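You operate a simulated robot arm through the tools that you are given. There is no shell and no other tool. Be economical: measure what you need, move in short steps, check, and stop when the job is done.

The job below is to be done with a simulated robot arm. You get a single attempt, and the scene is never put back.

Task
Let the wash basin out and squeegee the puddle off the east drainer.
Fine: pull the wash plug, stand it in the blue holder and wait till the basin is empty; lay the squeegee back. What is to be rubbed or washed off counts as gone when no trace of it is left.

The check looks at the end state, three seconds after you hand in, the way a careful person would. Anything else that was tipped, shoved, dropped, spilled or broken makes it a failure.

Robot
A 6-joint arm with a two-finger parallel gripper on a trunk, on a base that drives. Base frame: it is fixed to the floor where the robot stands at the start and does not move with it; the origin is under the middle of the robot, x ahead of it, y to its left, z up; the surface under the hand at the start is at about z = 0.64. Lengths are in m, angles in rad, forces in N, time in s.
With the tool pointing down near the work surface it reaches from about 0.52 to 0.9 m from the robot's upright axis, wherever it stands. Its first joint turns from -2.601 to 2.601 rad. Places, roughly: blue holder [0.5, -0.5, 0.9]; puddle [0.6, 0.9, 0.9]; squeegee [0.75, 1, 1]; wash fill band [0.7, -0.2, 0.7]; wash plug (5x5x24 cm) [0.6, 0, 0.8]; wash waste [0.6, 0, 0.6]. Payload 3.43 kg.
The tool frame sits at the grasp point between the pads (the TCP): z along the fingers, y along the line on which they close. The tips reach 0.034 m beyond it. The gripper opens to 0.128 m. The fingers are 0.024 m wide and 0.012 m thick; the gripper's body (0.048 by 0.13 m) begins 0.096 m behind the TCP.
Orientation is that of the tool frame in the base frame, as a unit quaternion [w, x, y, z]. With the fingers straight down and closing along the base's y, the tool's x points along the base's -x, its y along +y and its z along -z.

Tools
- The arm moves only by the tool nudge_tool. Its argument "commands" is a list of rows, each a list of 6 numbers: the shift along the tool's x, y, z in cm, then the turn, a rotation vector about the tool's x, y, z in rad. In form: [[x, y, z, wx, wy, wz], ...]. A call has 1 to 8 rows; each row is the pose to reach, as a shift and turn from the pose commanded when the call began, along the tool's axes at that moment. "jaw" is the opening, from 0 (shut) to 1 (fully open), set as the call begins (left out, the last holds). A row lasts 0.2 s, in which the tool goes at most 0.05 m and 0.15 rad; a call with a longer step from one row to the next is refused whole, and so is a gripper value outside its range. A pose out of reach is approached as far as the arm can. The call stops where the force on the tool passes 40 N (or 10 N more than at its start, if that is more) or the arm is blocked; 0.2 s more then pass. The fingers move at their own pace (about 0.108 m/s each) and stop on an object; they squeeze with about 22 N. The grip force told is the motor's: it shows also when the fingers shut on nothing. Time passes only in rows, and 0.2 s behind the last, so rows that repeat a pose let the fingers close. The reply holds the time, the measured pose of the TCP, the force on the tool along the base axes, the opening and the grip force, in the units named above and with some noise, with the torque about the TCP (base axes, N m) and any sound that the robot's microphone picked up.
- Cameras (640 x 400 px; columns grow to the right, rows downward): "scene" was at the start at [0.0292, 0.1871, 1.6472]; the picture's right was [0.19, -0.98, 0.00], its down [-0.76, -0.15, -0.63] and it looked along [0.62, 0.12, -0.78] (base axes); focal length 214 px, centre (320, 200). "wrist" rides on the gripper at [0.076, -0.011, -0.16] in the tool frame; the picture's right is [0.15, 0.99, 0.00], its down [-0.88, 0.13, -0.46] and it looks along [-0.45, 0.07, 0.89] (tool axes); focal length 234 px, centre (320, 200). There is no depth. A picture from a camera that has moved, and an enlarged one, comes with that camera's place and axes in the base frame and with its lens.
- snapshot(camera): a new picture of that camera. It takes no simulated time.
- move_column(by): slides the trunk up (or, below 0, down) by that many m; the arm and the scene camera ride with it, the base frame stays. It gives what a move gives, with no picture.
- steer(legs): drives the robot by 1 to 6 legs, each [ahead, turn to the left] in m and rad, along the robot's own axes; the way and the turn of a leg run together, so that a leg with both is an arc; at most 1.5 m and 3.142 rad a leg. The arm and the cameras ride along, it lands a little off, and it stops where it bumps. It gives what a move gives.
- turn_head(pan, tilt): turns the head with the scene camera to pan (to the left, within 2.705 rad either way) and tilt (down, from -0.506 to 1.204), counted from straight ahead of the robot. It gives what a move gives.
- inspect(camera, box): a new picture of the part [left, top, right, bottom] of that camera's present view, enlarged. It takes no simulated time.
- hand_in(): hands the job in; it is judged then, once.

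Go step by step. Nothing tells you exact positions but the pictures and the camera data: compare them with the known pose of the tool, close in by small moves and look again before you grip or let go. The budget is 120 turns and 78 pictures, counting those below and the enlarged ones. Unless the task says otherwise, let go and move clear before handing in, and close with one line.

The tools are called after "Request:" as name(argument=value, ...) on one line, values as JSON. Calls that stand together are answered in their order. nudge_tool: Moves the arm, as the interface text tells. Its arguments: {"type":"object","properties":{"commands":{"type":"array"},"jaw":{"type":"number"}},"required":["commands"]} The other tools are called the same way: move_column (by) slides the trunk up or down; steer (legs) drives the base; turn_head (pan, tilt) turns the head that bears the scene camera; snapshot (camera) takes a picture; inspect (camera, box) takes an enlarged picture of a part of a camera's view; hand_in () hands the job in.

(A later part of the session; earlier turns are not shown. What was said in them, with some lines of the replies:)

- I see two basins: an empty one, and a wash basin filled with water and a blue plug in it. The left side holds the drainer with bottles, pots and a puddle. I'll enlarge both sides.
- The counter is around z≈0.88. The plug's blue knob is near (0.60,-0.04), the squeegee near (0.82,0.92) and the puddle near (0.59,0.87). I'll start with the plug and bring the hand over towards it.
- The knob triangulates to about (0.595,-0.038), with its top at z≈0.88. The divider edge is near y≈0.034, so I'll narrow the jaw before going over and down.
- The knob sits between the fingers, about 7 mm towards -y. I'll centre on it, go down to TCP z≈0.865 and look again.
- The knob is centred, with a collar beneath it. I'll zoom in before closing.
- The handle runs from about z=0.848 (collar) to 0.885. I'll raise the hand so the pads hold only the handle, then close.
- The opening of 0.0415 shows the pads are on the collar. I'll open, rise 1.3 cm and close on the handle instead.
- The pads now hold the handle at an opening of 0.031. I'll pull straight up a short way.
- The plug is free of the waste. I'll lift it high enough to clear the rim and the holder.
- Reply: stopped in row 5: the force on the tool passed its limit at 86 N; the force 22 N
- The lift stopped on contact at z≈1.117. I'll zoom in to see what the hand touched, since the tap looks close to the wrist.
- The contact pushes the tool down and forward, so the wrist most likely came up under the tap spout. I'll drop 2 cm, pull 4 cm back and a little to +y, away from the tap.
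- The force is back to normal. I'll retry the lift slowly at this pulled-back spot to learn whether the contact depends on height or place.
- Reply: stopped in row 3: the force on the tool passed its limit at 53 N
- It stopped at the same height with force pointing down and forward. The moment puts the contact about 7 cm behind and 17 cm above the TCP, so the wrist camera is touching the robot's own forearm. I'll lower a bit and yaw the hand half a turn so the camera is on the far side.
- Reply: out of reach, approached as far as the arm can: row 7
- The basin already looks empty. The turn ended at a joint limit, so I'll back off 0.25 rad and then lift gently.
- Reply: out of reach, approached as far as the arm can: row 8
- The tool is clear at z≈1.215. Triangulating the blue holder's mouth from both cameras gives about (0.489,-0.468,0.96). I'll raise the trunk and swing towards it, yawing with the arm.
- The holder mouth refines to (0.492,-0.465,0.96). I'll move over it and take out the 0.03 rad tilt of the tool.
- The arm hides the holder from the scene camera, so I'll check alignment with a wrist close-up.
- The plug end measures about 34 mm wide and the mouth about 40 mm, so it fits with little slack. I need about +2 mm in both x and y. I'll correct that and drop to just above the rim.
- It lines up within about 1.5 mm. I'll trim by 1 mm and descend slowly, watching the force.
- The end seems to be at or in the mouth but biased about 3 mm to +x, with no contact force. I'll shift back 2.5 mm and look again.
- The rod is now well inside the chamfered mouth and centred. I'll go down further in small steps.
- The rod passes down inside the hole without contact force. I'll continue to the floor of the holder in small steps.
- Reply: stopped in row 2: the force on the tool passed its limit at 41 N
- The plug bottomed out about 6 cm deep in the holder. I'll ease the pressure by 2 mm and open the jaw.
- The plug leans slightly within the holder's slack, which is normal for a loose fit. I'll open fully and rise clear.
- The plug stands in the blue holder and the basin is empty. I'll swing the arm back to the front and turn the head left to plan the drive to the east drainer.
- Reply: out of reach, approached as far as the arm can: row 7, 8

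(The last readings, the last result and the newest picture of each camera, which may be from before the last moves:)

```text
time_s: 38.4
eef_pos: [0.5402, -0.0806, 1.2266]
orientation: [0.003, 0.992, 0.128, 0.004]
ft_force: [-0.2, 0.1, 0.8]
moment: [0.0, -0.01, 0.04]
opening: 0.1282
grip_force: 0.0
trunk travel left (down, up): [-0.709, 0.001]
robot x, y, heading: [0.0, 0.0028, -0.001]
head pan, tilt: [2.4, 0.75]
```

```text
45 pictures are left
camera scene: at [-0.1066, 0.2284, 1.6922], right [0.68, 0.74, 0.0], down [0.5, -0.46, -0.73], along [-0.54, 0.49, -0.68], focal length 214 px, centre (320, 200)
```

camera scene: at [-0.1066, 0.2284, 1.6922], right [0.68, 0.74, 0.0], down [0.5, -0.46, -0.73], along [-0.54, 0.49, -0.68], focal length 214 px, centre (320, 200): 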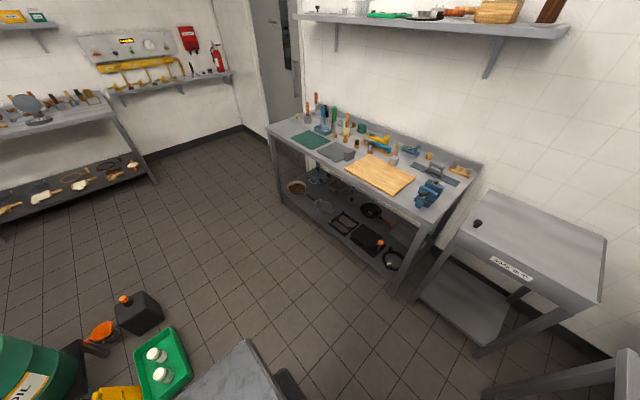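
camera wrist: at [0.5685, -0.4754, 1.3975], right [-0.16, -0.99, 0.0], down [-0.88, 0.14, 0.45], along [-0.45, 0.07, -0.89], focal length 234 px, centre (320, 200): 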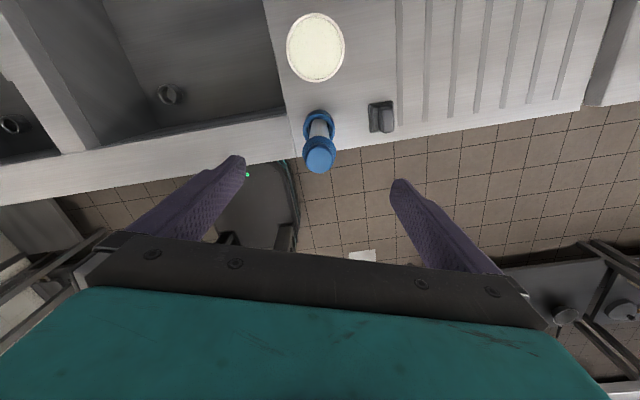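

The soak table front is at about y≈1.2. Before driving I need to know what is close behind and beside the base.

Request:
turn_head(pan=2.7, tilt=1.1)

Request:
snapshot(camera="scene")

Request:
turn_head(pan=0.9, tilt=1.2)

Request:
snapshot(camera="scene")

```text
time_s: 39.2
eef_pos: [0.5399, -0.0809, 1.226]
orientation: [0.003, 0.992, 0.128, 0.004]
ft_force: [-0.2, 0.5, -0.1]
moment: [0.03, 0.0, 0.01]
opening: 0.128
grip_force: 0.1
trunk travel left (down, up): [-0.709, 0.001]
robot x, y, heading: [0.0003, 0.0014, -0.004]
head pan, tilt: [2.7, 1.1]
```

```text
44 pictures are left
camera scene: at [-0.1027, 0.1994, 1.6665], right [0.43, 0.9, 0.0], down [0.8, -0.38, -0.45], along [-0.41, 0.19, -0.89], focal length 214 px, centre (320, 200)
```

scene: 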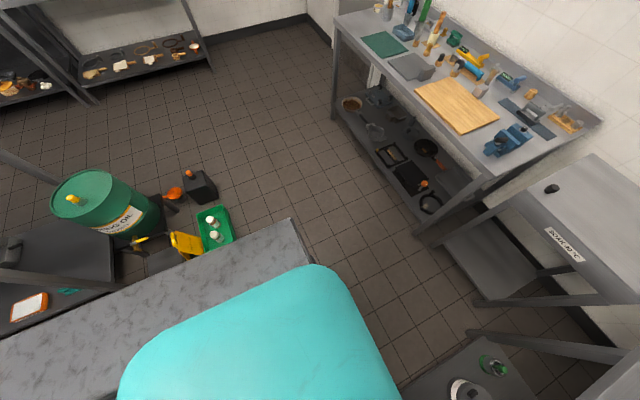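

```text
time_s: 41.0
eef_pos: [0.5384, -0.0812, 1.2268]
orientation: [0.003, 0.992, 0.128, 0.005]
ft_force: [-0.2, 1.1, -0.1]
moment: [0.04, 0.01, 0.04]
opening: 0.1283
grip_force: 0.1
trunk travel left (down, up): [-0.709, 0.001]
robot x, y, heading: [-0.0013, 0.0065, -0.002]
head pan, tilt: [0.901, 1.201]
```

```text
43 pictures are left
camera scene: at [-0.0108, 0.2162, 1.6605], right [0.78, -0.62, 0.0], down [-0.58, -0.73, -0.36], along [0.23, 0.28, -0.93], focal length 214 px, centre (320, 200)
```

scene: 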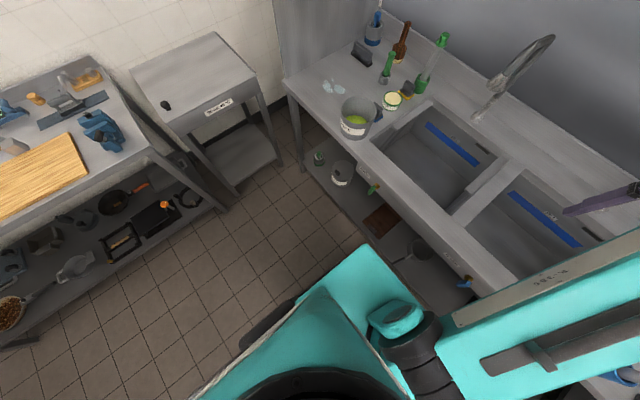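

The arm can work sideways to the counter, so I'll turn left 90° in place here. After that I can swing the arm to the robot's right and drive along the counter without sweeping the end panel.

Request:
steer(legs=[[0, 0.5]])

Request:
steer(legs=[[0, 1.07]])

Request:
snapshot(camera="scene")

```text
time_s: 43.3
eef_pos: [0.5173, 0.1889, 1.2262]
orientation: [0.002, 0.93, 0.368, 0.006]
ft_force: [0.5, -0.6, -0.4]
moment: [0.04, -0.01, 0.02]
opening: 0.1279
grip_force: 0.1
trunk travel left (down, up): [-0.709, 0.001]
robot x, y, heading: [-0.008, 0.0213, 0.492]
head pan, tilt: [0.901, 1.201]
```

```text
time_s: 47.4
eef_pos: [0.0962, 0.5593, 1.2263]
orientation: [-0.001, 0.613, 0.79, 0.006]
ft_force: [-0.3, -1.1, 0.5]
moment: [-0.03, -0.02, -0.02]
opening: 0.1279
grip_force: 0.1
trunk travel left (down, up): [-0.709, 0.001]
robot x, y, heading: [-0.0387, 0.0213, 1.55]
head pan, tilt: [0.901, 1.201]
```

```text
42 pictures are left
camera scene: at [-0.2546, 0.0115, 1.6605], right [0.64, 0.77, 0.0], down [0.72, -0.59, -0.36], along [-0.28, 0.23, -0.93], focal length 214 px, centre (320, 200)
```

scene: 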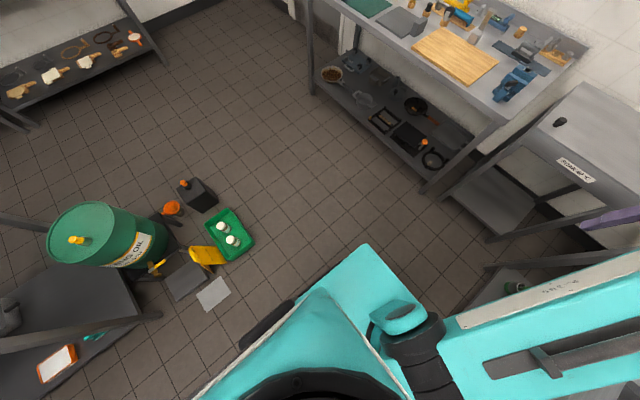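

The turn went cleanly. I'll swing the arm in an arc to the robot's right so it points at the counter.

Request:
nudge_tool(commands=[[-2.42, 4.05, 0, 0, 0, 0.085], [-5.17, 7.88, 0, 0, 0, 0.17], [-8.24, 11.46, 0, 0, 0, 0.255], [-11.61, 14.77, 0, 0, 0, 0.34], [-15.24, 17.77, 0, 0, 0, 0.425], [-19.1, 20.46, 0, 0, 0, 0.51], [-23.2, 22.82, 0, 0, 0, 0.595], [-27.47, 24.82, 0, 0, 0, 0.68]])

Request:
nudge_tool(commands=[[-2.42, 4.05, 0, 0, 0, 0.085], [-5.17, 7.88, 0, 0, 0, 0.17], [-8.24, 11.46, 0, 0, 0, 0.255], [-11.61, 14.77, 0, 0, 0, 0.34], [-15.24, 17.77, 0, 0, 0, 0.425], [-19.1, 20.46, 0, 0, 0, 0.51], [-23.2, 22.82, 0, 0, 0, 0.595]])

Request:
turn_head(pan=-0.9, tilt=0.9)

Request:
snapshot(camera="scene")

```text
time_s: 49.2
eef_pos: [0.4094, 0.354, 1.2246]
orientation: [-0.004, 0.841, 0.541, 0.005]
ft_force: [0.2, 1.1, 0.3]
moment: [-0.01, 0.03, 0.01]
opening: 0.1281
grip_force: 0.0
trunk travel left (down, up): [-0.709, 0.001]
robot x, y, heading: [-0.0406, 0.0192, 1.546]
head pan, tilt: [0.901, 1.201]
```

```text
time_s: 50.8
eef_pos: [0.5198, 0.0492, 1.2251]
orientation: [-0.004, 0.963, 0.271, 0.003]
ft_force: [0.2, -0.3, 0.4]
moment: [-0.01, 0.02, 0.0]
opening: 0.128
grip_force: 0.0
trunk travel left (down, up): [-0.709, 0.001]
robot x, y, heading: [-0.0422, 0.0189, 1.546]
head pan, tilt: [0.901, 1.201]
```

```text
time_s: 52.6
eef_pos: [0.5201, 0.0515, 1.2251]
orientation: [-0.005, 0.963, 0.271, 0.003]
ft_force: [0.5, 0.0, 0.6]
moment: [0.01, 0.02, 0.0]
opening: 0.1281
grip_force: 0.1
trunk travel left (down, up): [-0.709, 0.001]
robot x, y, heading: [-0.043, 0.0221, 1.545]
head pan, tilt: [-0.901, 0.901]
```

```text
41 pictures are left
camera scene: at [-0.1513, 0.0211, 1.6803], right [0.61, -0.8, 0.0], down [-0.62, -0.47, -0.62], along [0.49, 0.38, -0.78], focal length 214 px, centre (320, 200)
```

scene: 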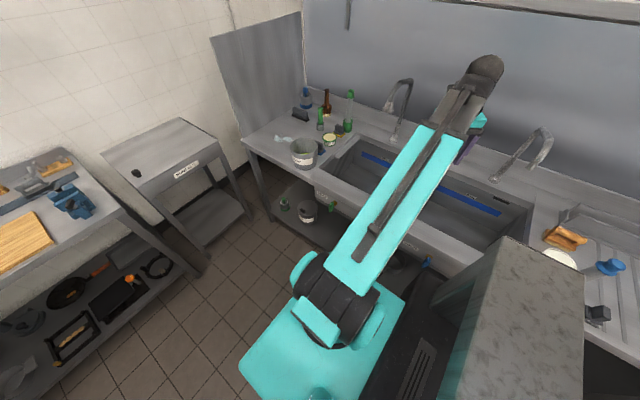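

The path along the counter is clear at this height, and the taps only reach about z≈1.22. I'll drive ahead, towards +y, by about 0.7 m in two legs.

Request:
steer(legs=[[0.4, 0], [0.3, 0]])

Request:
snapshot(camera="scene")

Request:
snapshot(camera="wrist")

```text
time_s: 57.2
eef_pos: [0.5362, 0.7454, 1.2244]
orientation: [-0.004, 0.963, 0.268, 0.004]
ft_force: [0.2, 0.7, 1.3]
moment: [-0.04, 0.0, 0.0]
opening: 0.1281
grip_force: 0.0
trunk travel left (down, up): [-0.709, 0.001]
robot x, y, heading: [-0.0225, 0.7163, 1.538]
head pan, tilt: [-0.901, 0.901]
```

```text
40 pictures are left
camera scene: at [-0.1349, 0.7219, 1.6803], right [0.6, -0.8, 0.0], down [-0.63, -0.47, -0.62], along [0.5, 0.37, -0.78], focal length 214 px, centre (320, 200)
```

scene: 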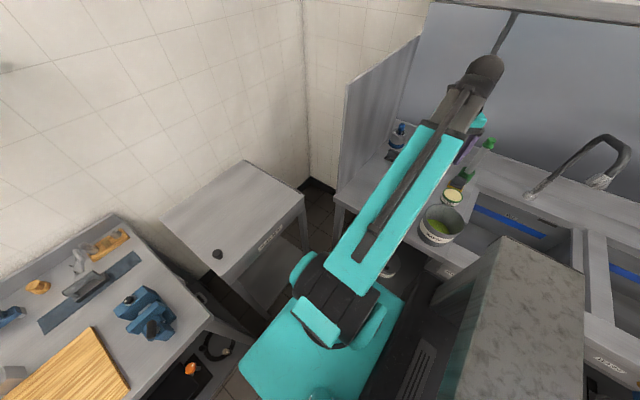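

```text
39 pictures are left
camera wrist: at [0.5961, 0.7927, 1.3853], right [0.64, -0.77, 0.0], down [-0.69, -0.57, 0.45], along [-0.35, -0.28, -0.89], focal length 234 px, centre (320, 200)
```

wrist: 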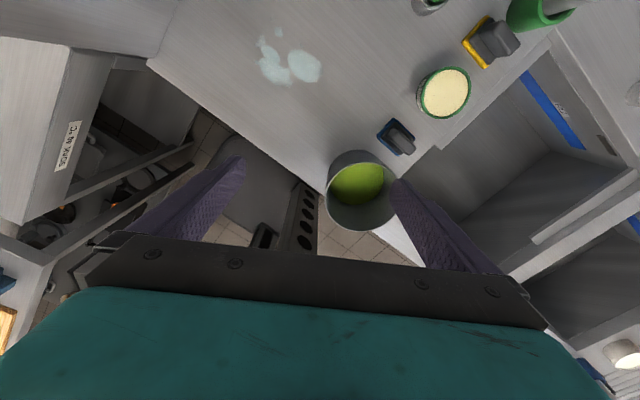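

I've arrived, with the robot at y≈0.716. Comparing both cameras puts the counter at about z≈0.90 and the puddle near (0.58,0.855). I'll extend the hand over the drainer to view the squeegee.

Request:
nudge_tool(commands=[[4.5, 0.5, 0, 0, 0, 0], [9, 1, 0, 0, 0, 0], [13.5, 1.5, 0, 0, 0, 0], [18, 2.1, 0, 0, 0, 0]])

Request:
snapshot(camera="wrist")

```text
time_s: 58.2
eef_pos: [0.7015, 0.8196, 1.2265]
orientation: [-0.005, 0.964, 0.267, 0.003]
ft_force: [-0.1, 0.4, 0.6]
moment: [0.0, 0.03, -0.01]
opening: 0.128
grip_force: 0.0
trunk travel left (down, up): [-0.709, 0.001]
robot x, y, heading: [-0.0227, 0.7162, 1.542]
head pan, tilt: [-0.901, 0.901]
```

```text
38 pictures are left
camera wrist: at [0.7617, 0.8651, 1.3869], right [0.64, -0.77, -0.01], down [-0.69, -0.57, 0.45], along [-0.35, -0.28, -0.89], focal length 234 px, centre (320, 200)
```

wrist: 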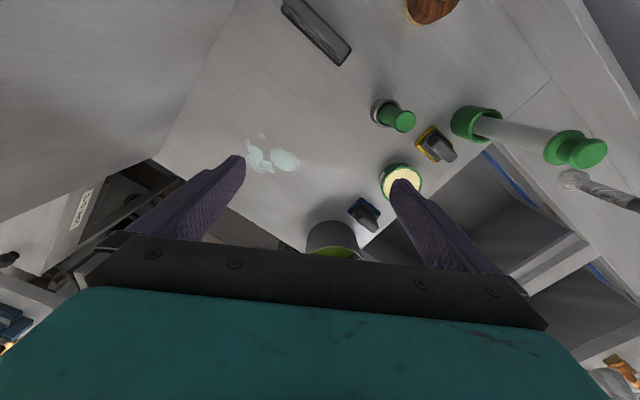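

The dark bar near (0.817,0.915), lying along y, is the squeegee. The panel is at y≈1.05. I'll zoom in on both the squeegee and the puddle.

Request:
inspect(camera="wrist", box=[240, 0, 400, 100])

Request:
inspect(camera="wrist", box=[200, 100, 360, 200])

```text
4.00 times, centred on (320, 50) of wrist
camera zoom: at [0.7617, 0.8651, 1.3869], right [0.64, -0.77, -0.01], down [-0.69, -0.57, 0.45], along [-0.35, -0.28, -0.89], focal length 937 px, centre (320, 800)
```

zoom: 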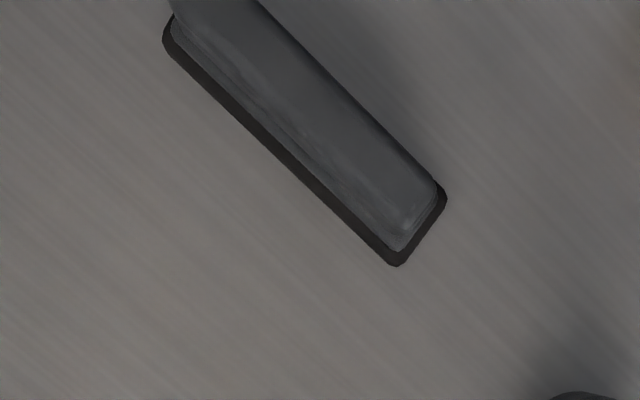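

```text
4.00 times, centred on (280, 150) of wrist
camera zoom: at [0.7617, 0.8651, 1.3869], right [0.64, -0.77, -0.01], down [-0.69, -0.57, 0.45], along [-0.35, -0.28, -0.89], focal length 937 px, centre (480, 400)
```

zoom: 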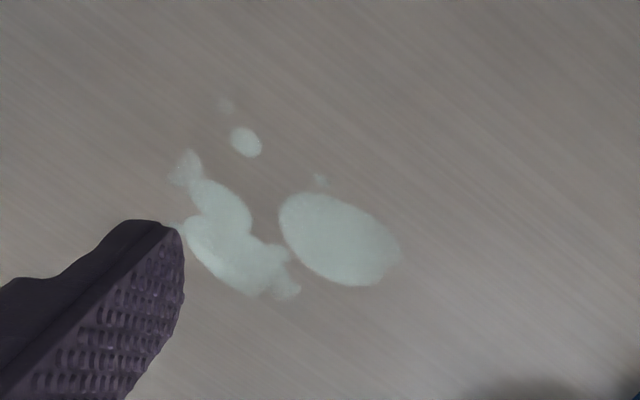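

The squeegee is a flat black-edged pad about 13 cm long with a grey handle. The puddle spans x≈0.54–0.62 and y≈0.795–0.92. I'll yaw left so the fingers close across the handle (along x) and move over it, descending partway.

Request:
nudge_tool(commands=[[1.6, -0.27, 1.25, 0, 0, -0.129], [3.2, -0.55, 2.5, 0, 0, -0.258], [4.8, -0.82, 3.75, 0, 0, -0.386], [6.4, -1.1, 5, 0, 0, -0.515], [8, -1.37, 6.25, 0, 0, -0.644], [9.6, -1.65, 7.5, 0, 0, -0.773], [11.2, -1.92, 8.75, 0, 0, -0.9], [12.8, -2.2, 10, 0, 0, -1.03]])

Request:
snapshot(camera="wrist")

```text
time_s: 60.0
eef_pos: [0.8008, 0.9064, 1.1274]
orientation: [-0.002, 0.706, 0.708, 0.005]
ft_force: [0.0, 0.7, 0.0]
moment: [-0.02, 0.01, -0.04]
opening: 0.128
grip_force: 0.2
trunk travel left (down, up): [-0.709, 0.001]
robot x, y, heading: [-0.0225, 0.7187, 1.549]
head pan, tilt: [-0.901, 0.901]
```

```text
35 pictures are left
camera wrist: at [0.79, 0.98, 1.288], right [0.99, 0.15, 0.01], down [0.13, -0.88, 0.45], along [0.07, -0.44, -0.89], focal length 234 px, centre (320, 200)
```

wrist: 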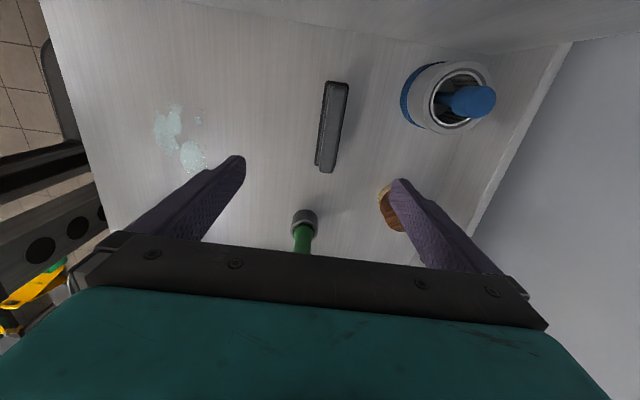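

The handle runs from (0.814,0.983) to (0.825,0.859) with its top at z≈0.94, turned about 5° off y. I'll centre over it, align the yaw, narrow the jaw and come down to z≈1.0.

Request:
nudge_tool(commands=[[0.5, 1, 3, 0, 0, -0.044], [0.9, 1.9, 6, 0, 0, -0.088], [0.9, 1.9, 9, 0, 0, -0.088], [0.9, 1.9, 12.5, 0, 0, -0.088], [0.9, 1.9, 12.5, 0, 0, -0.088]], jaw=0.62)

Request:
snapshot(camera="wrist")

```text
time_s: 61.2
eef_pos: [0.8182, 0.9151, 1.0025]
orientation: [-0.002, 0.675, 0.738, 0.005]
ft_force: [-1.1, -0.6, -0.1]
moment: [-0.03, 0.02, 0.02]
opening: 0.0794
grip_force: 0.0
trunk travel left (down, up): [-0.709, 0.001]
robot x, y, heading: [-0.0247, 0.7158, 1.543]
head pan, tilt: [-0.901, 0.901]
```

```text
34 pictures are left
camera wrist: at [0.8013, 0.987, 1.1632], right [0.97, 0.23, 0.01], down [0.21, -0.87, 0.45], along [0.11, -0.43, -0.89], focal length 234 px, centre (320, 200)
```

wrist: 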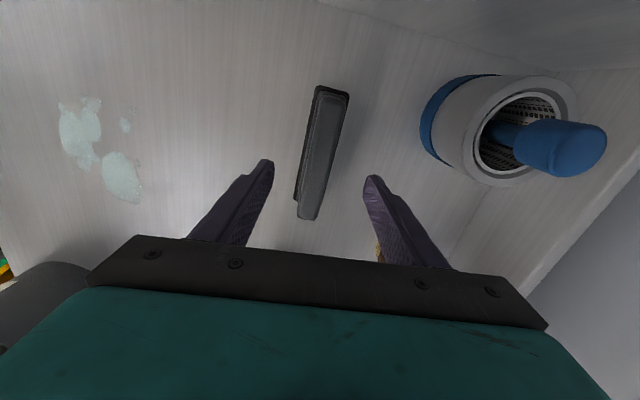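

The handle is centred between the fingers and aligned. I'll go down to TCP z≈0.948, with the tips about 1.4 cm above the counter.

Request:
nudge_tool(commands=[[0, 0, 2, 0, 0, 0], [0, 0, 3.5, 0, 0, 0], [0, 0, 4.5, 0, 0, 0], [0, 0, 5.4, 0, 0, 0]])

Request:
inspect(camera="wrist", box=[224, 100, 416, 220])

```text
time_s: 62.2
eef_pos: [0.8185, 0.9149, 0.9494]
orientation: [-0.001, 0.675, 0.738, 0.006]
ft_force: [0.5, -0.2, 0.3]
moment: [0.02, -0.02, -0.01]
opening: 0.0794
grip_force: 0.0
trunk travel left (down, up): [-0.709, 0.001]
robot x, y, heading: [-0.0227, 0.7171, 1.547]
head pan, tilt: [-0.901, 0.901]
```

```text
3.33 times, centred on (320, 160) of wrist
camera zoom: at [0.8023, 0.9883, 1.1097], right [0.97, 0.23, 0.01], down [0.21, -0.87, 0.45], along [0.11, -0.43, -0.89], focal length 781 px, centre (320, 333)
```

zoom: 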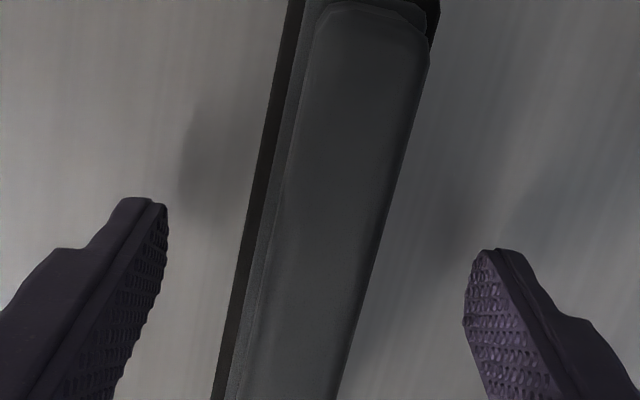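

The fingers straddle the handle above the rubber. I'll close the jaw.

Request:
nudge_tool(commands=[[0, 0, 0, 0, 0, 0], [0, 0, 0, 0, 0, 0], [0, 0, 0, 0, 0, 0], [0, 0, 0, 0, 0, 0]], jaw=0.05)

Request:
inspect(camera="wrist", box=[224, 100, 416, 220])

```text
time_s: 63.2
eef_pos: [0.819, 0.9165, 0.9488]
orientation: [-0.003, 0.675, 0.738, 0.005]
ft_force: [0.3, 0.0, -0.5]
moment: [-0.03, 0.02, 0.02]
opening: 0.0274
grip_force: 22.0
trunk travel left (down, up): [-0.709, 0.001]
robot x, y, heading: [-0.0226, 0.7172, 1.546]
head pan, tilt: [-0.901, 0.901]
```

```text
3.33 times, centred on (320, 160) of wrist
camera zoom: at [0.8024, 0.9882, 1.11], right [0.97, 0.23, 0.01], down [0.21, -0.87, 0.45], along [0.11, -0.43, -0.89], focal length 781 px, centre (320, 333)
```

zoom: 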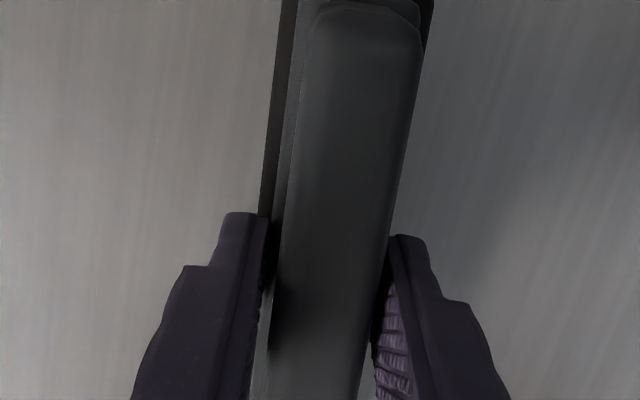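

I have a firm grip at 27 mm. I'll note the rest pose as TCP (0.819,0.9165,0.949), lift 4 cm and carry it to the back side of the puddle.

Request:
nudge_tool(commands=[[0, 0, -2, 0, 0, 0], [0, 0, -4, 0, 0, 0], [-0.7, -3.8, -4, 0, 0, 0], [-1.4, -7.6, -4, 0, 0, 0], [-2.1, -11.4, -4, 0, 0, 0], [-2.8, -15.2, -4, 0, 0, 0]])

Request:
snapshot(camera="wrist")

```text
time_s: 64.6
eef_pos: [0.6662, 0.8741, 0.9881]
orientation: [-0.003, 0.675, 0.738, 0.006]
ft_force: [2.2, -0.4, 7.5]
moment: [0.03, 0.01, -0.05]
opening: 0.0211
grip_force: 21.2
trunk travel left (down, up): [-0.709, 0.001]
robot x, y, heading: [-0.0245, 0.7175, 1.543]
head pan, tilt: [-0.901, 0.901]
```

```text
31 pictures are left
camera wrist: at [0.6498, 0.9471, 1.1489], right [0.97, 0.23, 0.01], down [0.21, -0.87, 0.45], along [0.11, -0.43, -0.89], focal length 234 px, centre (320, 200)
```

wrist: 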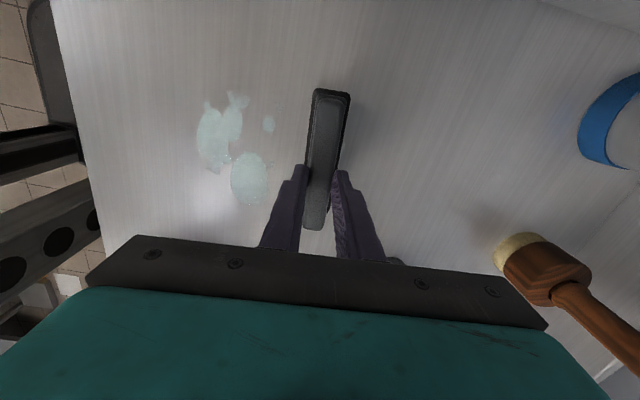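

The opening fell to 21 mm and there is an upward force, so the grip seems to have slipped towards the narrower top. I'll look closely.

Request:
inspect(camera="wrist", box=[224, 80, 416, 240])

Request:
nudge_tool(commands=[[0, 0, 0, 0, 0, 0]])

```text
2.50 times, centred on (320, 160) of wrist
camera zoom: at [0.6498, 0.9471, 1.1489], right [0.97, 0.23, 0.01], down [0.21, -0.87, 0.45], along [0.11, -0.43, -0.89], focal length 585 px, centre (320, 300)
```

zoom: 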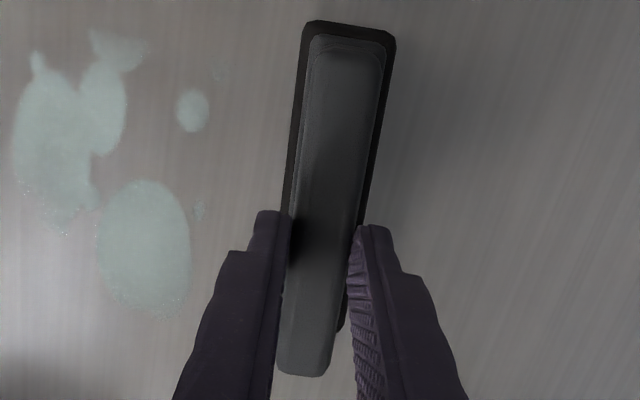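

```text
time_s: 65.0
eef_pos: [0.6686, 0.8749, 0.988]
orientation: [-0.001, 0.675, 0.738, 0.005]
ft_force: [0.4, -0.3, 3.9]
moment: [-0.01, 0.02, -0.01]
opening: 0.0216
grip_force: 22.0
trunk travel left (down, up): [-0.709, 0.001]
robot x, y, heading: [-0.0222, 0.7192, 1.542]
head pan, tilt: [-0.901, 0.901]
```

The tapered handle slipped through the pads and the squeegee stayed on the counter, sliding along to here. That's harmless. I'll open, go down to a deeper grip and slide it with light pressure instead of lifting.

Request:
nudge_tool(commands=[[0, 0, 0, 0, 0, 0], [0, 0, 0, 0, 0, 0], [0, 0, 2, 0, 0, 0], [0, 0, 3.5, 0, 0, 0], [0, 0, 4.3, 0, 0, 0], [0, 0, 4.3, 0, 0, 0]], jaw=0.5)

Request:
nudge_tool(commands=[[0, 0, 0.2, 0, 0, 0], [0, 0, 0.4, 0, 0, 0], [0, 0, 0.4, 0, 0, 0]])

Request:
nudge_tool(commands=[[0, 0, 0, 0, 0, 0], [0, 0, 0, 0, 0, 0], [0, 0, 0, 0, 0, 0]], jaw=0.05)

Request:
inspect(camera="wrist", box=[224, 80, 416, 240])

```text
time_s: 66.4
eef_pos: [0.6695, 0.8739, 0.945]
orientation: [-0.003, 0.675, 0.738, 0.005]
ft_force: [-0.2, 0.4, -0.7]
moment: [0.02, 0.01, 0.01]
opening: 0.0639
grip_force: 0.0
trunk travel left (down, up): [-0.709, 0.001]
robot x, y, heading: [-0.024, 0.7186, 1.542]
head pan, tilt: [-0.901, 0.901]
```

```text
time_s: 67.2
eef_pos: [0.6699, 0.8741, 0.9413]
orientation: [-0.002, 0.675, 0.738, 0.005]
ft_force: [0.8, 0.5, 0.5]
moment: [0.0, -0.03, 0.0]
opening: 0.0639
grip_force: 0.1
trunk travel left (down, up): [-0.709, 0.001]
robot x, y, heading: [-0.0215, 0.7168, 1.543]
head pan, tilt: [-0.901, 0.901]
```

```text
time_s: 68.0
eef_pos: [0.6706, 0.8745, 0.941]
orientation: [-0.002, 0.675, 0.738, 0.005]
ft_force: [-0.2, 0.3, -0.1]
moment: [0.0, 0.0, -0.01]
opening: 0.0351
grip_force: 22.5
trunk travel left (down, up): [-0.709, 0.001]
robot x, y, heading: [-0.0237, 0.719, 1.544]
head pan, tilt: [-0.901, 0.901]
```

```text
2.50 times, centred on (320, 160) of wrist
camera zoom: at [0.653, 0.9475, 1.1014], right [0.97, 0.23, 0.01], down [0.21, -0.87, 0.45], along [0.11, -0.43, -0.89], focal length 585 px, centre (320, 300)
```

zoom: 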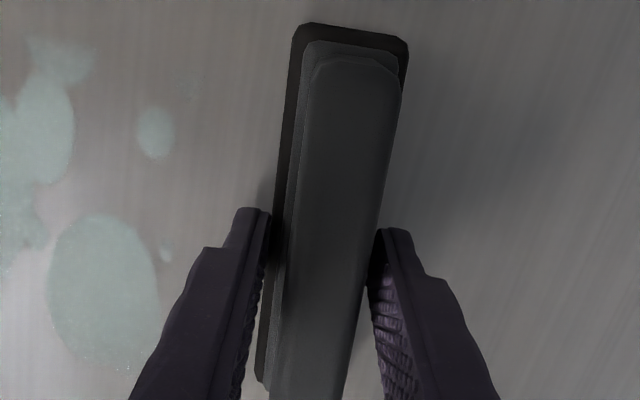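

It now grips the wider body at 35 mm, spanning y≈0.81–0.94. I'll press lightly and pull it slowly across the puddle towards -x.

Request:
nudge_tool(commands=[[0, 0, 0.15, 0, 0, 0], [0.2, -2.2, 0.2, 0, 0, 0], [0.4, -4.4, 0.2, 0, 0, 0], [0.6, -6.6, 0.2, 0, 0, 0], [0.8, -8.8, 0.2, 0, 0, 0], [1, -11, 0.2, 0, 0, 0], [1.2, -13.2, 0.2, 0, 0, 0], [1.35, -15, 0.2, 0, 0, 0]])

Request:
snapshot(camera="wrist")

```text
time_s: 69.8
eef_pos: [0.518, 0.8744, 0.9384]
orientation: [-0.002, 0.675, 0.738, 0.006]
ft_force: [8.6, -1.0, 25.5]
moment: [0.05, -0.41, -0.02]
opening: 0.0354
grip_force: 22.8
trunk travel left (down, up): [-0.709, 0.001]
robot x, y, heading: [-0.0247, 0.7171, 1.547]
head pan, tilt: [-0.901, 0.901]
```

```text
28 pictures are left
camera wrist: at [0.5019, 0.9471, 1.0989], right [0.97, 0.23, 0.01], down [0.21, -0.87, 0.45], along [0.11, -0.43, -0.89], focal length 234 px, centre (320, 200)
```

wrist: 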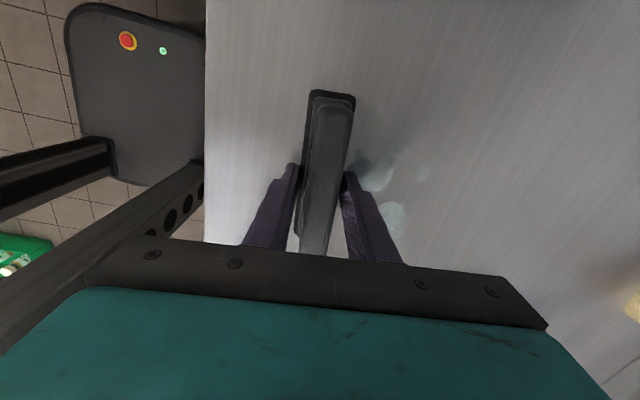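

It is pressing at about 25 N and the puddle has partly thinned. I'll zoom in to see what remains.

Request:
inspect(camera="wrist", box=[320, 120, 480, 250])

```text
3.08 times, centred on (400, 185) of wrist
camera zoom: at [0.5019, 0.9471, 1.0989], right [0.97, 0.23, 0.01], down [0.21, -0.87, 0.45], along [0.11, -0.43, -0.89], focal length 720 px, centre (74, 246)
```

zoom: 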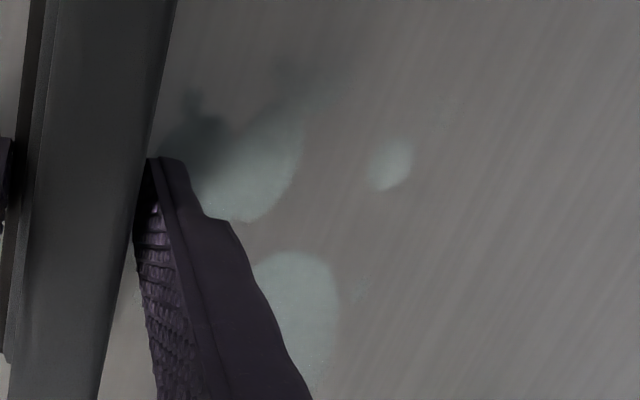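

It looks thinned but not gone, so several strokes are needed. I'll do a back-and-forth pass at the same pressure.

Request:
nudge_tool(commands=[[-0.33, 3.7, 0, 0, 0, 0], [-0.66, 7.4, 0, 0, 0, 0], [-1, 11.1, 0, 0, 0, 0], [-1.33, 14.9, 0, 0, 0, 0], [-1, 11.1, 0, 0, 0, 0], [-0.66, 7.4, 0, 0, 0, 0], [-0.33, 3.7, 0, 0, 0, 0], [0, 0, 0, 0, 0, 0]])

Request:
inspect(camera="wrist", box=[320, 120, 480, 250])

```text
time_s: 71.6
eef_pos: [0.519, 0.8738, 0.9379]
orientation: [0.0, 0.675, 0.738, 0.007]
ft_force: [6.4, 0.6, 29.0]
moment: [0.02, -0.28, -0.01]
opening: 0.0354
grip_force: 21.6
trunk travel left (down, up): [-0.709, 0.001]
robot x, y, heading: [-0.0252, 0.7196, 1.544]
head pan, tilt: [-0.901, 0.901]
```

```text
3.08 times, centred on (400, 185) of wrist
camera zoom: at [0.5013, 0.9466, 1.0983], right [0.97, 0.23, 0.01], down [0.2, -0.87, 0.45], along [0.11, -0.43, -0.89], focal length 720 px, centre (74, 246)
```

zoom: 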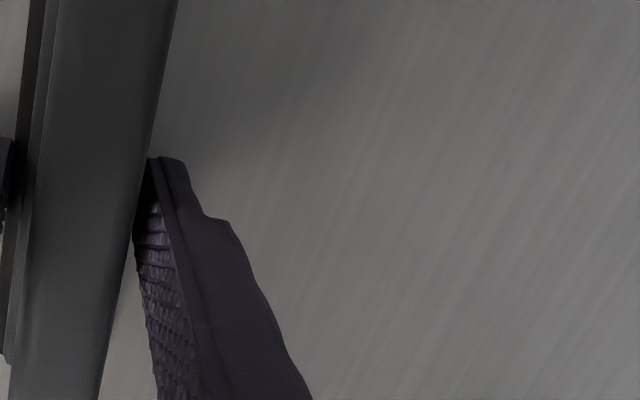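

That area is now clean. I'll shift 4.5 cm towards -y and repeat for the part nearer the basin.

Request:
nudge_tool(commands=[[-2.24, -0.2, 0, 0, 0, 0], [-4.48, -0.4, 0, 0, 0, 0], [-4.8, 3.3, 0, 0, 0, 0], [-5.15, 7, 0, 0, 0, 0], [-5.48, 10.7, 0, 0, 0, 0], [-5.8, 14.4, 0, 0, 0, 0]])

Request:
nudge_tool(commands=[[0.33, -3.7, 0, 0, 0, 0], [0.66, -7.4, 0, 0, 0, 0], [1, -11.1, 0, 0, 0, 0], [1.33, -14.9, 0, 0, 0, 0], [1, -11.1, 0, 0, 0, 0], [0.66, -7.4, 0, 0, 0, 0], [0.33, -3.7, 0, 0, 0, 0], [0, 0, 0, 0, 0, 0]])

Request:
snapshot(camera="wrist")

```text
time_s: 73.0
eef_pos: [0.6692, 0.8287, 0.9377]
orientation: [-0.001, 0.674, 0.738, 0.006]
ft_force: [1.7, -0.3, 1.5]
moment: [-0.18, -0.06, 0.07]
opening: 0.0354
grip_force: 21.4
trunk travel left (down, up): [-0.709, 0.001]
robot x, y, heading: [-0.0241, 0.7169, 1.547]
head pan, tilt: [-0.901, 0.901]
```

```text
time_s: 74.8
eef_pos: [0.6703, 0.8308, 0.9385]
orientation: [-0.002, 0.675, 0.738, 0.005]
ft_force: [-0.4, 1.0, -1.4]
moment: [0.02, -0.02, 0.01]
opening: 0.0353
grip_force: 22.2
trunk travel left (down, up): [-0.709, 0.001]
robot x, y, heading: [-0.0234, 0.7187, 1.541]
head pan, tilt: [-0.901, 0.901]
```

```text
25 pictures are left
camera wrist: at [0.6535, 0.9034, 1.0995], right [0.97, 0.23, 0.01], down [0.21, -0.87, 0.45], along [0.11, -0.43, -0.89], focal length 234 px, centre (320, 200)
```

wrist: 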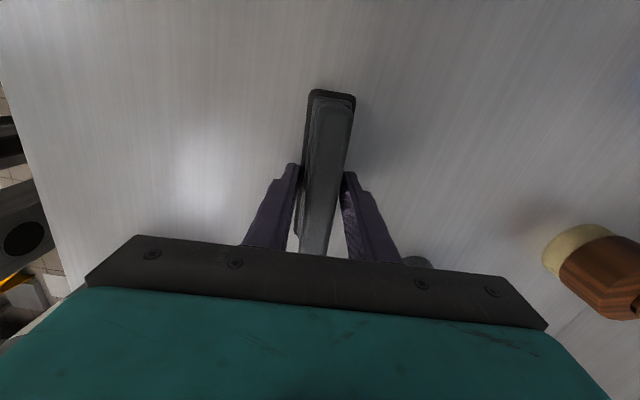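

The visible area looks clean, though the gripper hides the near part. I'll zoom in on the wiped area to look for traces.

Request:
inspect(camera="wrist", box=[60, 60, 310, 240])

```text
2.22 times, centred on (185, 150) of wrist
camera zoom: at [0.6535, 0.9034, 1.0995], right [0.97, 0.23, 0.01], down [0.21, -0.87, 0.45], along [0.11, -0.43, -0.89], focal length 520 px, centre (620, 311)
```

zoom: 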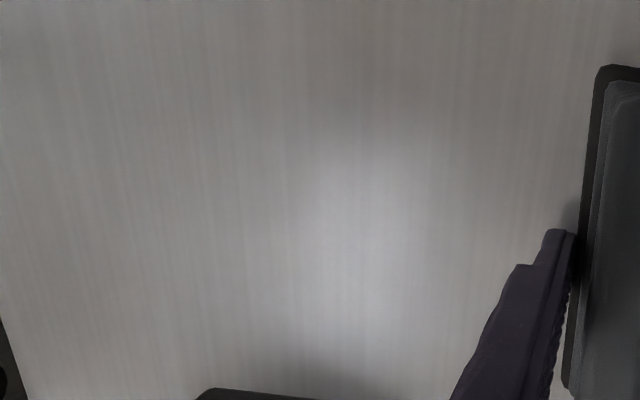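

There's no trace left. I'll slide the squeegee back to its original spot.

Request:
nudge_tool(commands=[[1.9, 3.9, -0.1, 0, 0, 0], [3.8, 7.8, -0.1, 0, 0, 0], [5.6, 11.7, -0.1, 0, 0, 0], [7.54, 15.63, -0.1, 0, 0, 0], [7.54, 15.63, 0, 0, 0, 0]])

Request:
snapshot(camera="wrist")

```text
time_s: 76.0
eef_pos: [0.8174, 0.9201, 0.9398]
orientation: [-0.002, 0.675, 0.738, 0.004]
ft_force: [-0.4, 0.1, 0.1]
moment: [0.03, -0.01, -0.02]
opening: 0.0354
grip_force: 22.0
trunk travel left (down, up): [-0.709, 0.001]
robot x, y, heading: [-0.0231, 0.7169, 1.543]
head pan, tilt: [-0.901, 0.901]
```

```text
23 pictures are left
camera wrist: at [0.8011, 0.992, 1.1007], right [0.97, 0.23, 0.01], down [0.21, -0.87, 0.45], along [0.11, -0.43, -0.89], focal length 234 px, centre (320, 200)
```

wrist: 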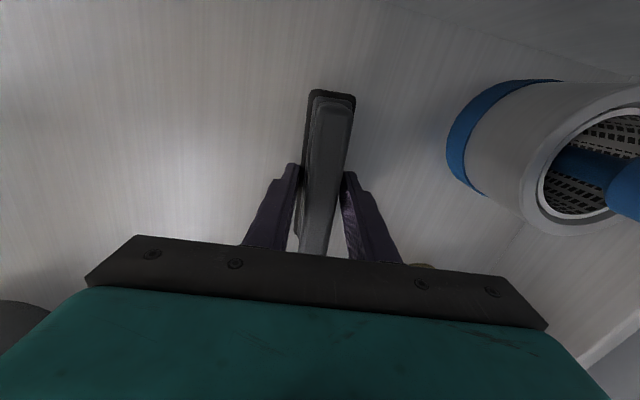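

The squeegee is back at its spot. I'll release it and rise.

Request:
nudge_tool(commands=[[0, 0, 0, 0, 0, 0], [0, 0, 0, 0, 0, 0], [0, 0, 0, 0, 0, 0]], jaw=0.6)

Request:
nudge_tool(commands=[[0, 0, -2, 0, 0, 0], [0, 0, -5, 0, 0, 0], [0, 0, -9, 0, 0, 0], [0, 0, -13, 0, 0, 0], [0, 0, -17, 0, 0, 0], [-1, -4, -19, 0, 0, 0]])

Request:
snapshot(camera="wrist")

```text
time_s: 76.8
eef_pos: [0.8176, 0.9196, 0.9389]
orientation: [-0.002, 0.676, 0.737, 0.005]
ft_force: [0.5, -0.1, 0.8]
moment: [0.02, 0.01, 0.0]
opening: 0.0769
grip_force: 0.0
trunk travel left (down, up): [-0.709, 0.001]
robot x, y, heading: [-0.0194, 0.715, 1.548]
head pan, tilt: [-0.901, 0.901]
```

```text
time_s: 78.2
eef_pos: [0.7777, 0.9016, 1.1322]
orientation: [-0.002, 0.675, 0.738, 0.005]
ft_force: [-0.5, -0.3, 0.2]
moment: [0.06, -0.05, 0.0]
opening: 0.0766
grip_force: 0.0
trunk travel left (down, up): [-0.709, 0.001]
robot x, y, heading: [-0.0245, 0.7218, 1.549]
head pan, tilt: [-0.901, 0.901]
```

```text
22 pictures are left
camera wrist: at [0.7602, 0.9746, 1.2925], right [0.97, 0.23, 0.01], down [0.21, -0.87, 0.45], along [0.11, -0.43, -0.89], focal length 234 px, centre (320, 200)
```

wrist: 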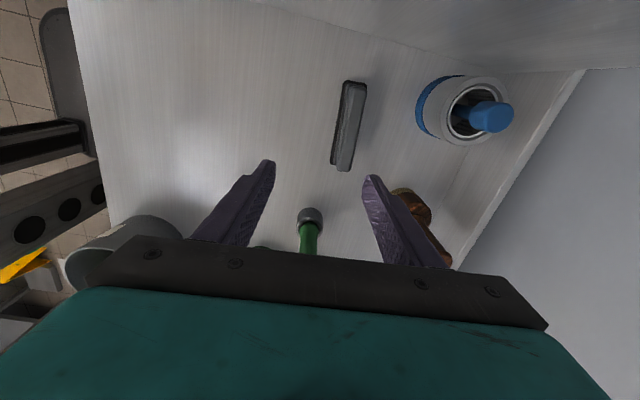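

The squeegee lies as it was. A final check: the puddle area enlarged, plus the wash basin and holder with the head camera.

Request:
inspect(camera="wrist", box=[70, 60, 330, 230])

Request:
turn_head(pan=-2.3, tilt=0.7)

Request:
snapshot(camera="scene")

```text
2.35 times, centred on (200, 145) of wrist
camera zoom: at [0.7602, 0.9746, 1.2925], right [0.97, 0.23, 0.01], down [0.21, -0.87, 0.45], along [0.11, -0.43, -0.89], focal length 551 px, centre (602, 329)
```

zoom: 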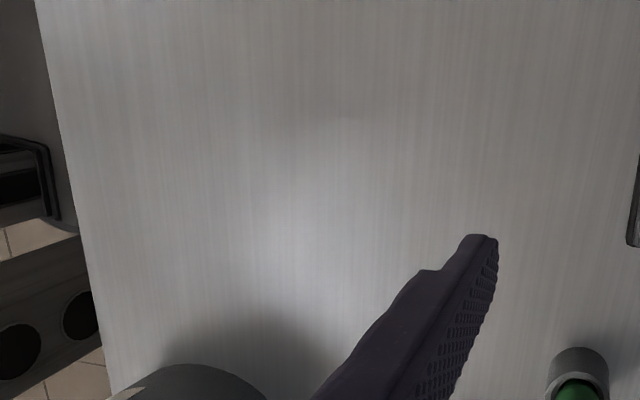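

```text
time_s: 79.8
eef_pos: [0.7793, 0.9032, 1.1324]
orientation: [-0.002, 0.675, 0.737, 0.006]
ft_force: [-0.3, 0.2, -0.4]
moment: [0.01, -0.02, -0.01]
opening: 0.0769
grip_force: 0.1
trunk travel left (down, up): [-0.709, 0.001]
robot x, y, heading: [-0.0241, 0.7196, 1.546]
head pan, tilt: [-2.3, 0.7]
```

```text
20 pictures are left
camera scene: at [-0.1335, 0.6174, 1.6964], right [-0.69, -0.73, 0.0], down [-0.47, 0.44, -0.76], along [0.56, -0.52, -0.64], focal length 214 px, centre (320, 200)
```

scene: 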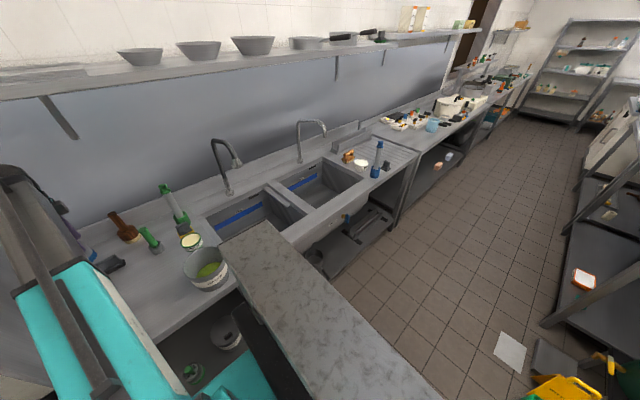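

The plug stands in its holder and the basin looks dry. There may be a very faint mark near (0.607,0.899), so I'll look closer at both.

Request:
inspect(camera="wrist", box=[170, 70, 270, 130])

Request:
inspect(camera="scene", box=[270, 130, 430, 230])

```text
6.40 times, centred on (220, 100) of wrist
camera zoom: at [0.7618, 0.9754, 1.2916], right [0.97, 0.23, 0.01], down [0.21, -0.87, 0.45], along [0.11, -0.43, -0.89], focal length 1499 px, centre (960, 840)
```

zoom: 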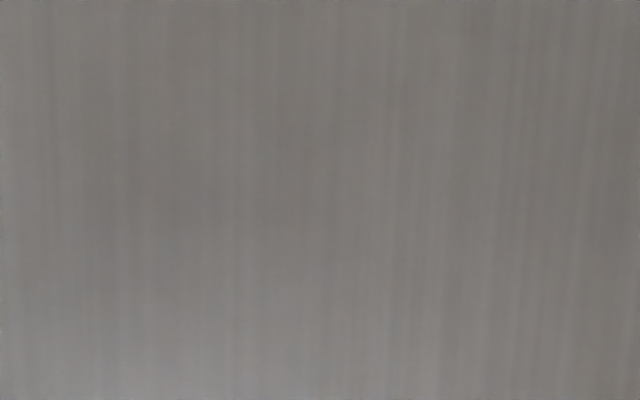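

```text
4.00 times, centred on (350, 180) of scene
camera zoom: at [-0.1335, 0.6174, 1.6964], right [-0.69, -0.73, 0.0], down [-0.47, 0.44, -0.76], along [0.56, -0.52, -0.64], focal length 858 px, centre (200, 280)
```

zoom: 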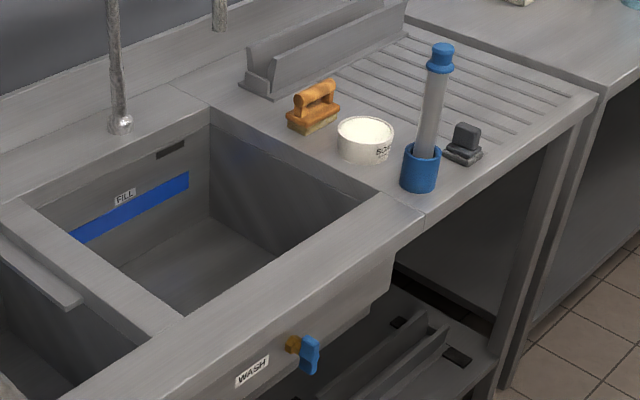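

The plug is upright and the basin is dry. I'll move the hand closer over the wiped area to rule out any faint trace.

Request:
nudge_tool(commands=[[-0.4, -4.3, 1, 0, 0, 0], [-0.8, -8.6, 3, 0, 0, 0], [-1.2, -12.9, 5, 0, 0, 0], [-1.5, -17.1, 7, 0, 0, 0], [-1.5, -17.1, 9.5, 0, 0, 0], [-1.5, -17.1, 12, 0, 0, 0]])

Request:
snapshot(camera="wrist")

Request:
inspect(camera="wrist", box=[230, 60, 410, 170])

```text
time_s: 81.2
eef_pos: [0.6083, 0.8735, 1.0086]
orientation: [-0.002, 0.675, 0.738, 0.005]
ft_force: [0.1, -0.3, -0.1]
moment: [-0.01, 0.01, -0.02]
opening: 0.0771
grip_force: 0.2
trunk travel left (down, up): [-0.709, 0.001]
robot x, y, heading: [-0.0241, 0.7186, 1.547]
head pan, tilt: [-2.3, 0.7]
```

```text
17 pictures are left
camera wrist: at [0.5915, 0.9464, 1.1692], right [0.97, 0.23, 0.01], down [0.21, -0.87, 0.45], along [0.11, -0.43, -0.89], focal length 234 px, centre (320, 200)
```

wrist: 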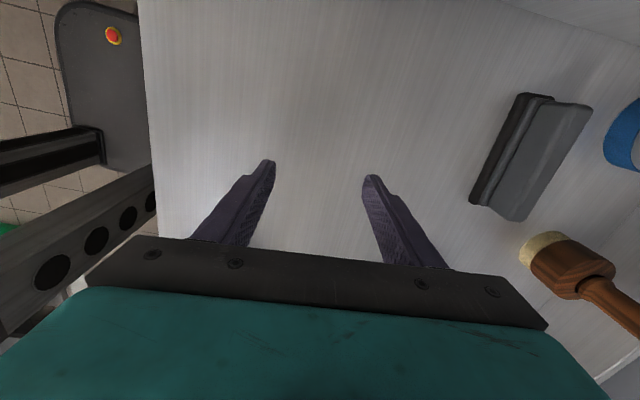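

```text
3.56 times, centred on (320, 115) of wrist
camera zoom: at [0.5915, 0.9464, 1.1692], right [0.97, 0.23, 0.01], down [0.21, -0.87, 0.45], along [0.11, -0.43, -0.89], focal length 833 px, centre (320, 502)
```

zoom: 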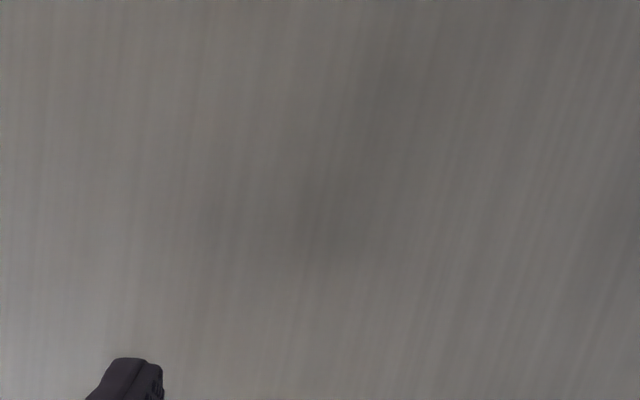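

The surface shows no trace. I'll lift the hand clear and hand in.

Request:
nudge_tool(commands=[[0, 0, -4, 0, 0, 0], [0, 0, -8, 0, 0, 0], [0, 0, -12, 0, 0, 0]])

Request:
hand_in()

```text
time_s: 82.0
eef_pos: [0.6096, 0.8738, 1.1295]
orientation: [-0.002, 0.675, 0.738, 0.005]
ft_force: [-0.6, -0.3, 0.5]
moment: [0.02, -0.02, 0.01]
opening: 0.0767
grip_force: 0.0
trunk travel left (down, up): [-0.709, 0.001]
robot x, y, heading: [-0.0224, 0.7177, 1.546]
head pan, tilt: [-2.3, 0.7]
```

```text
The job is handed in.
```

The wash plug is standing in the blue holder, the basin is empty, the puddle is wiped off with no trace visible, and the squeegee is back in its place.
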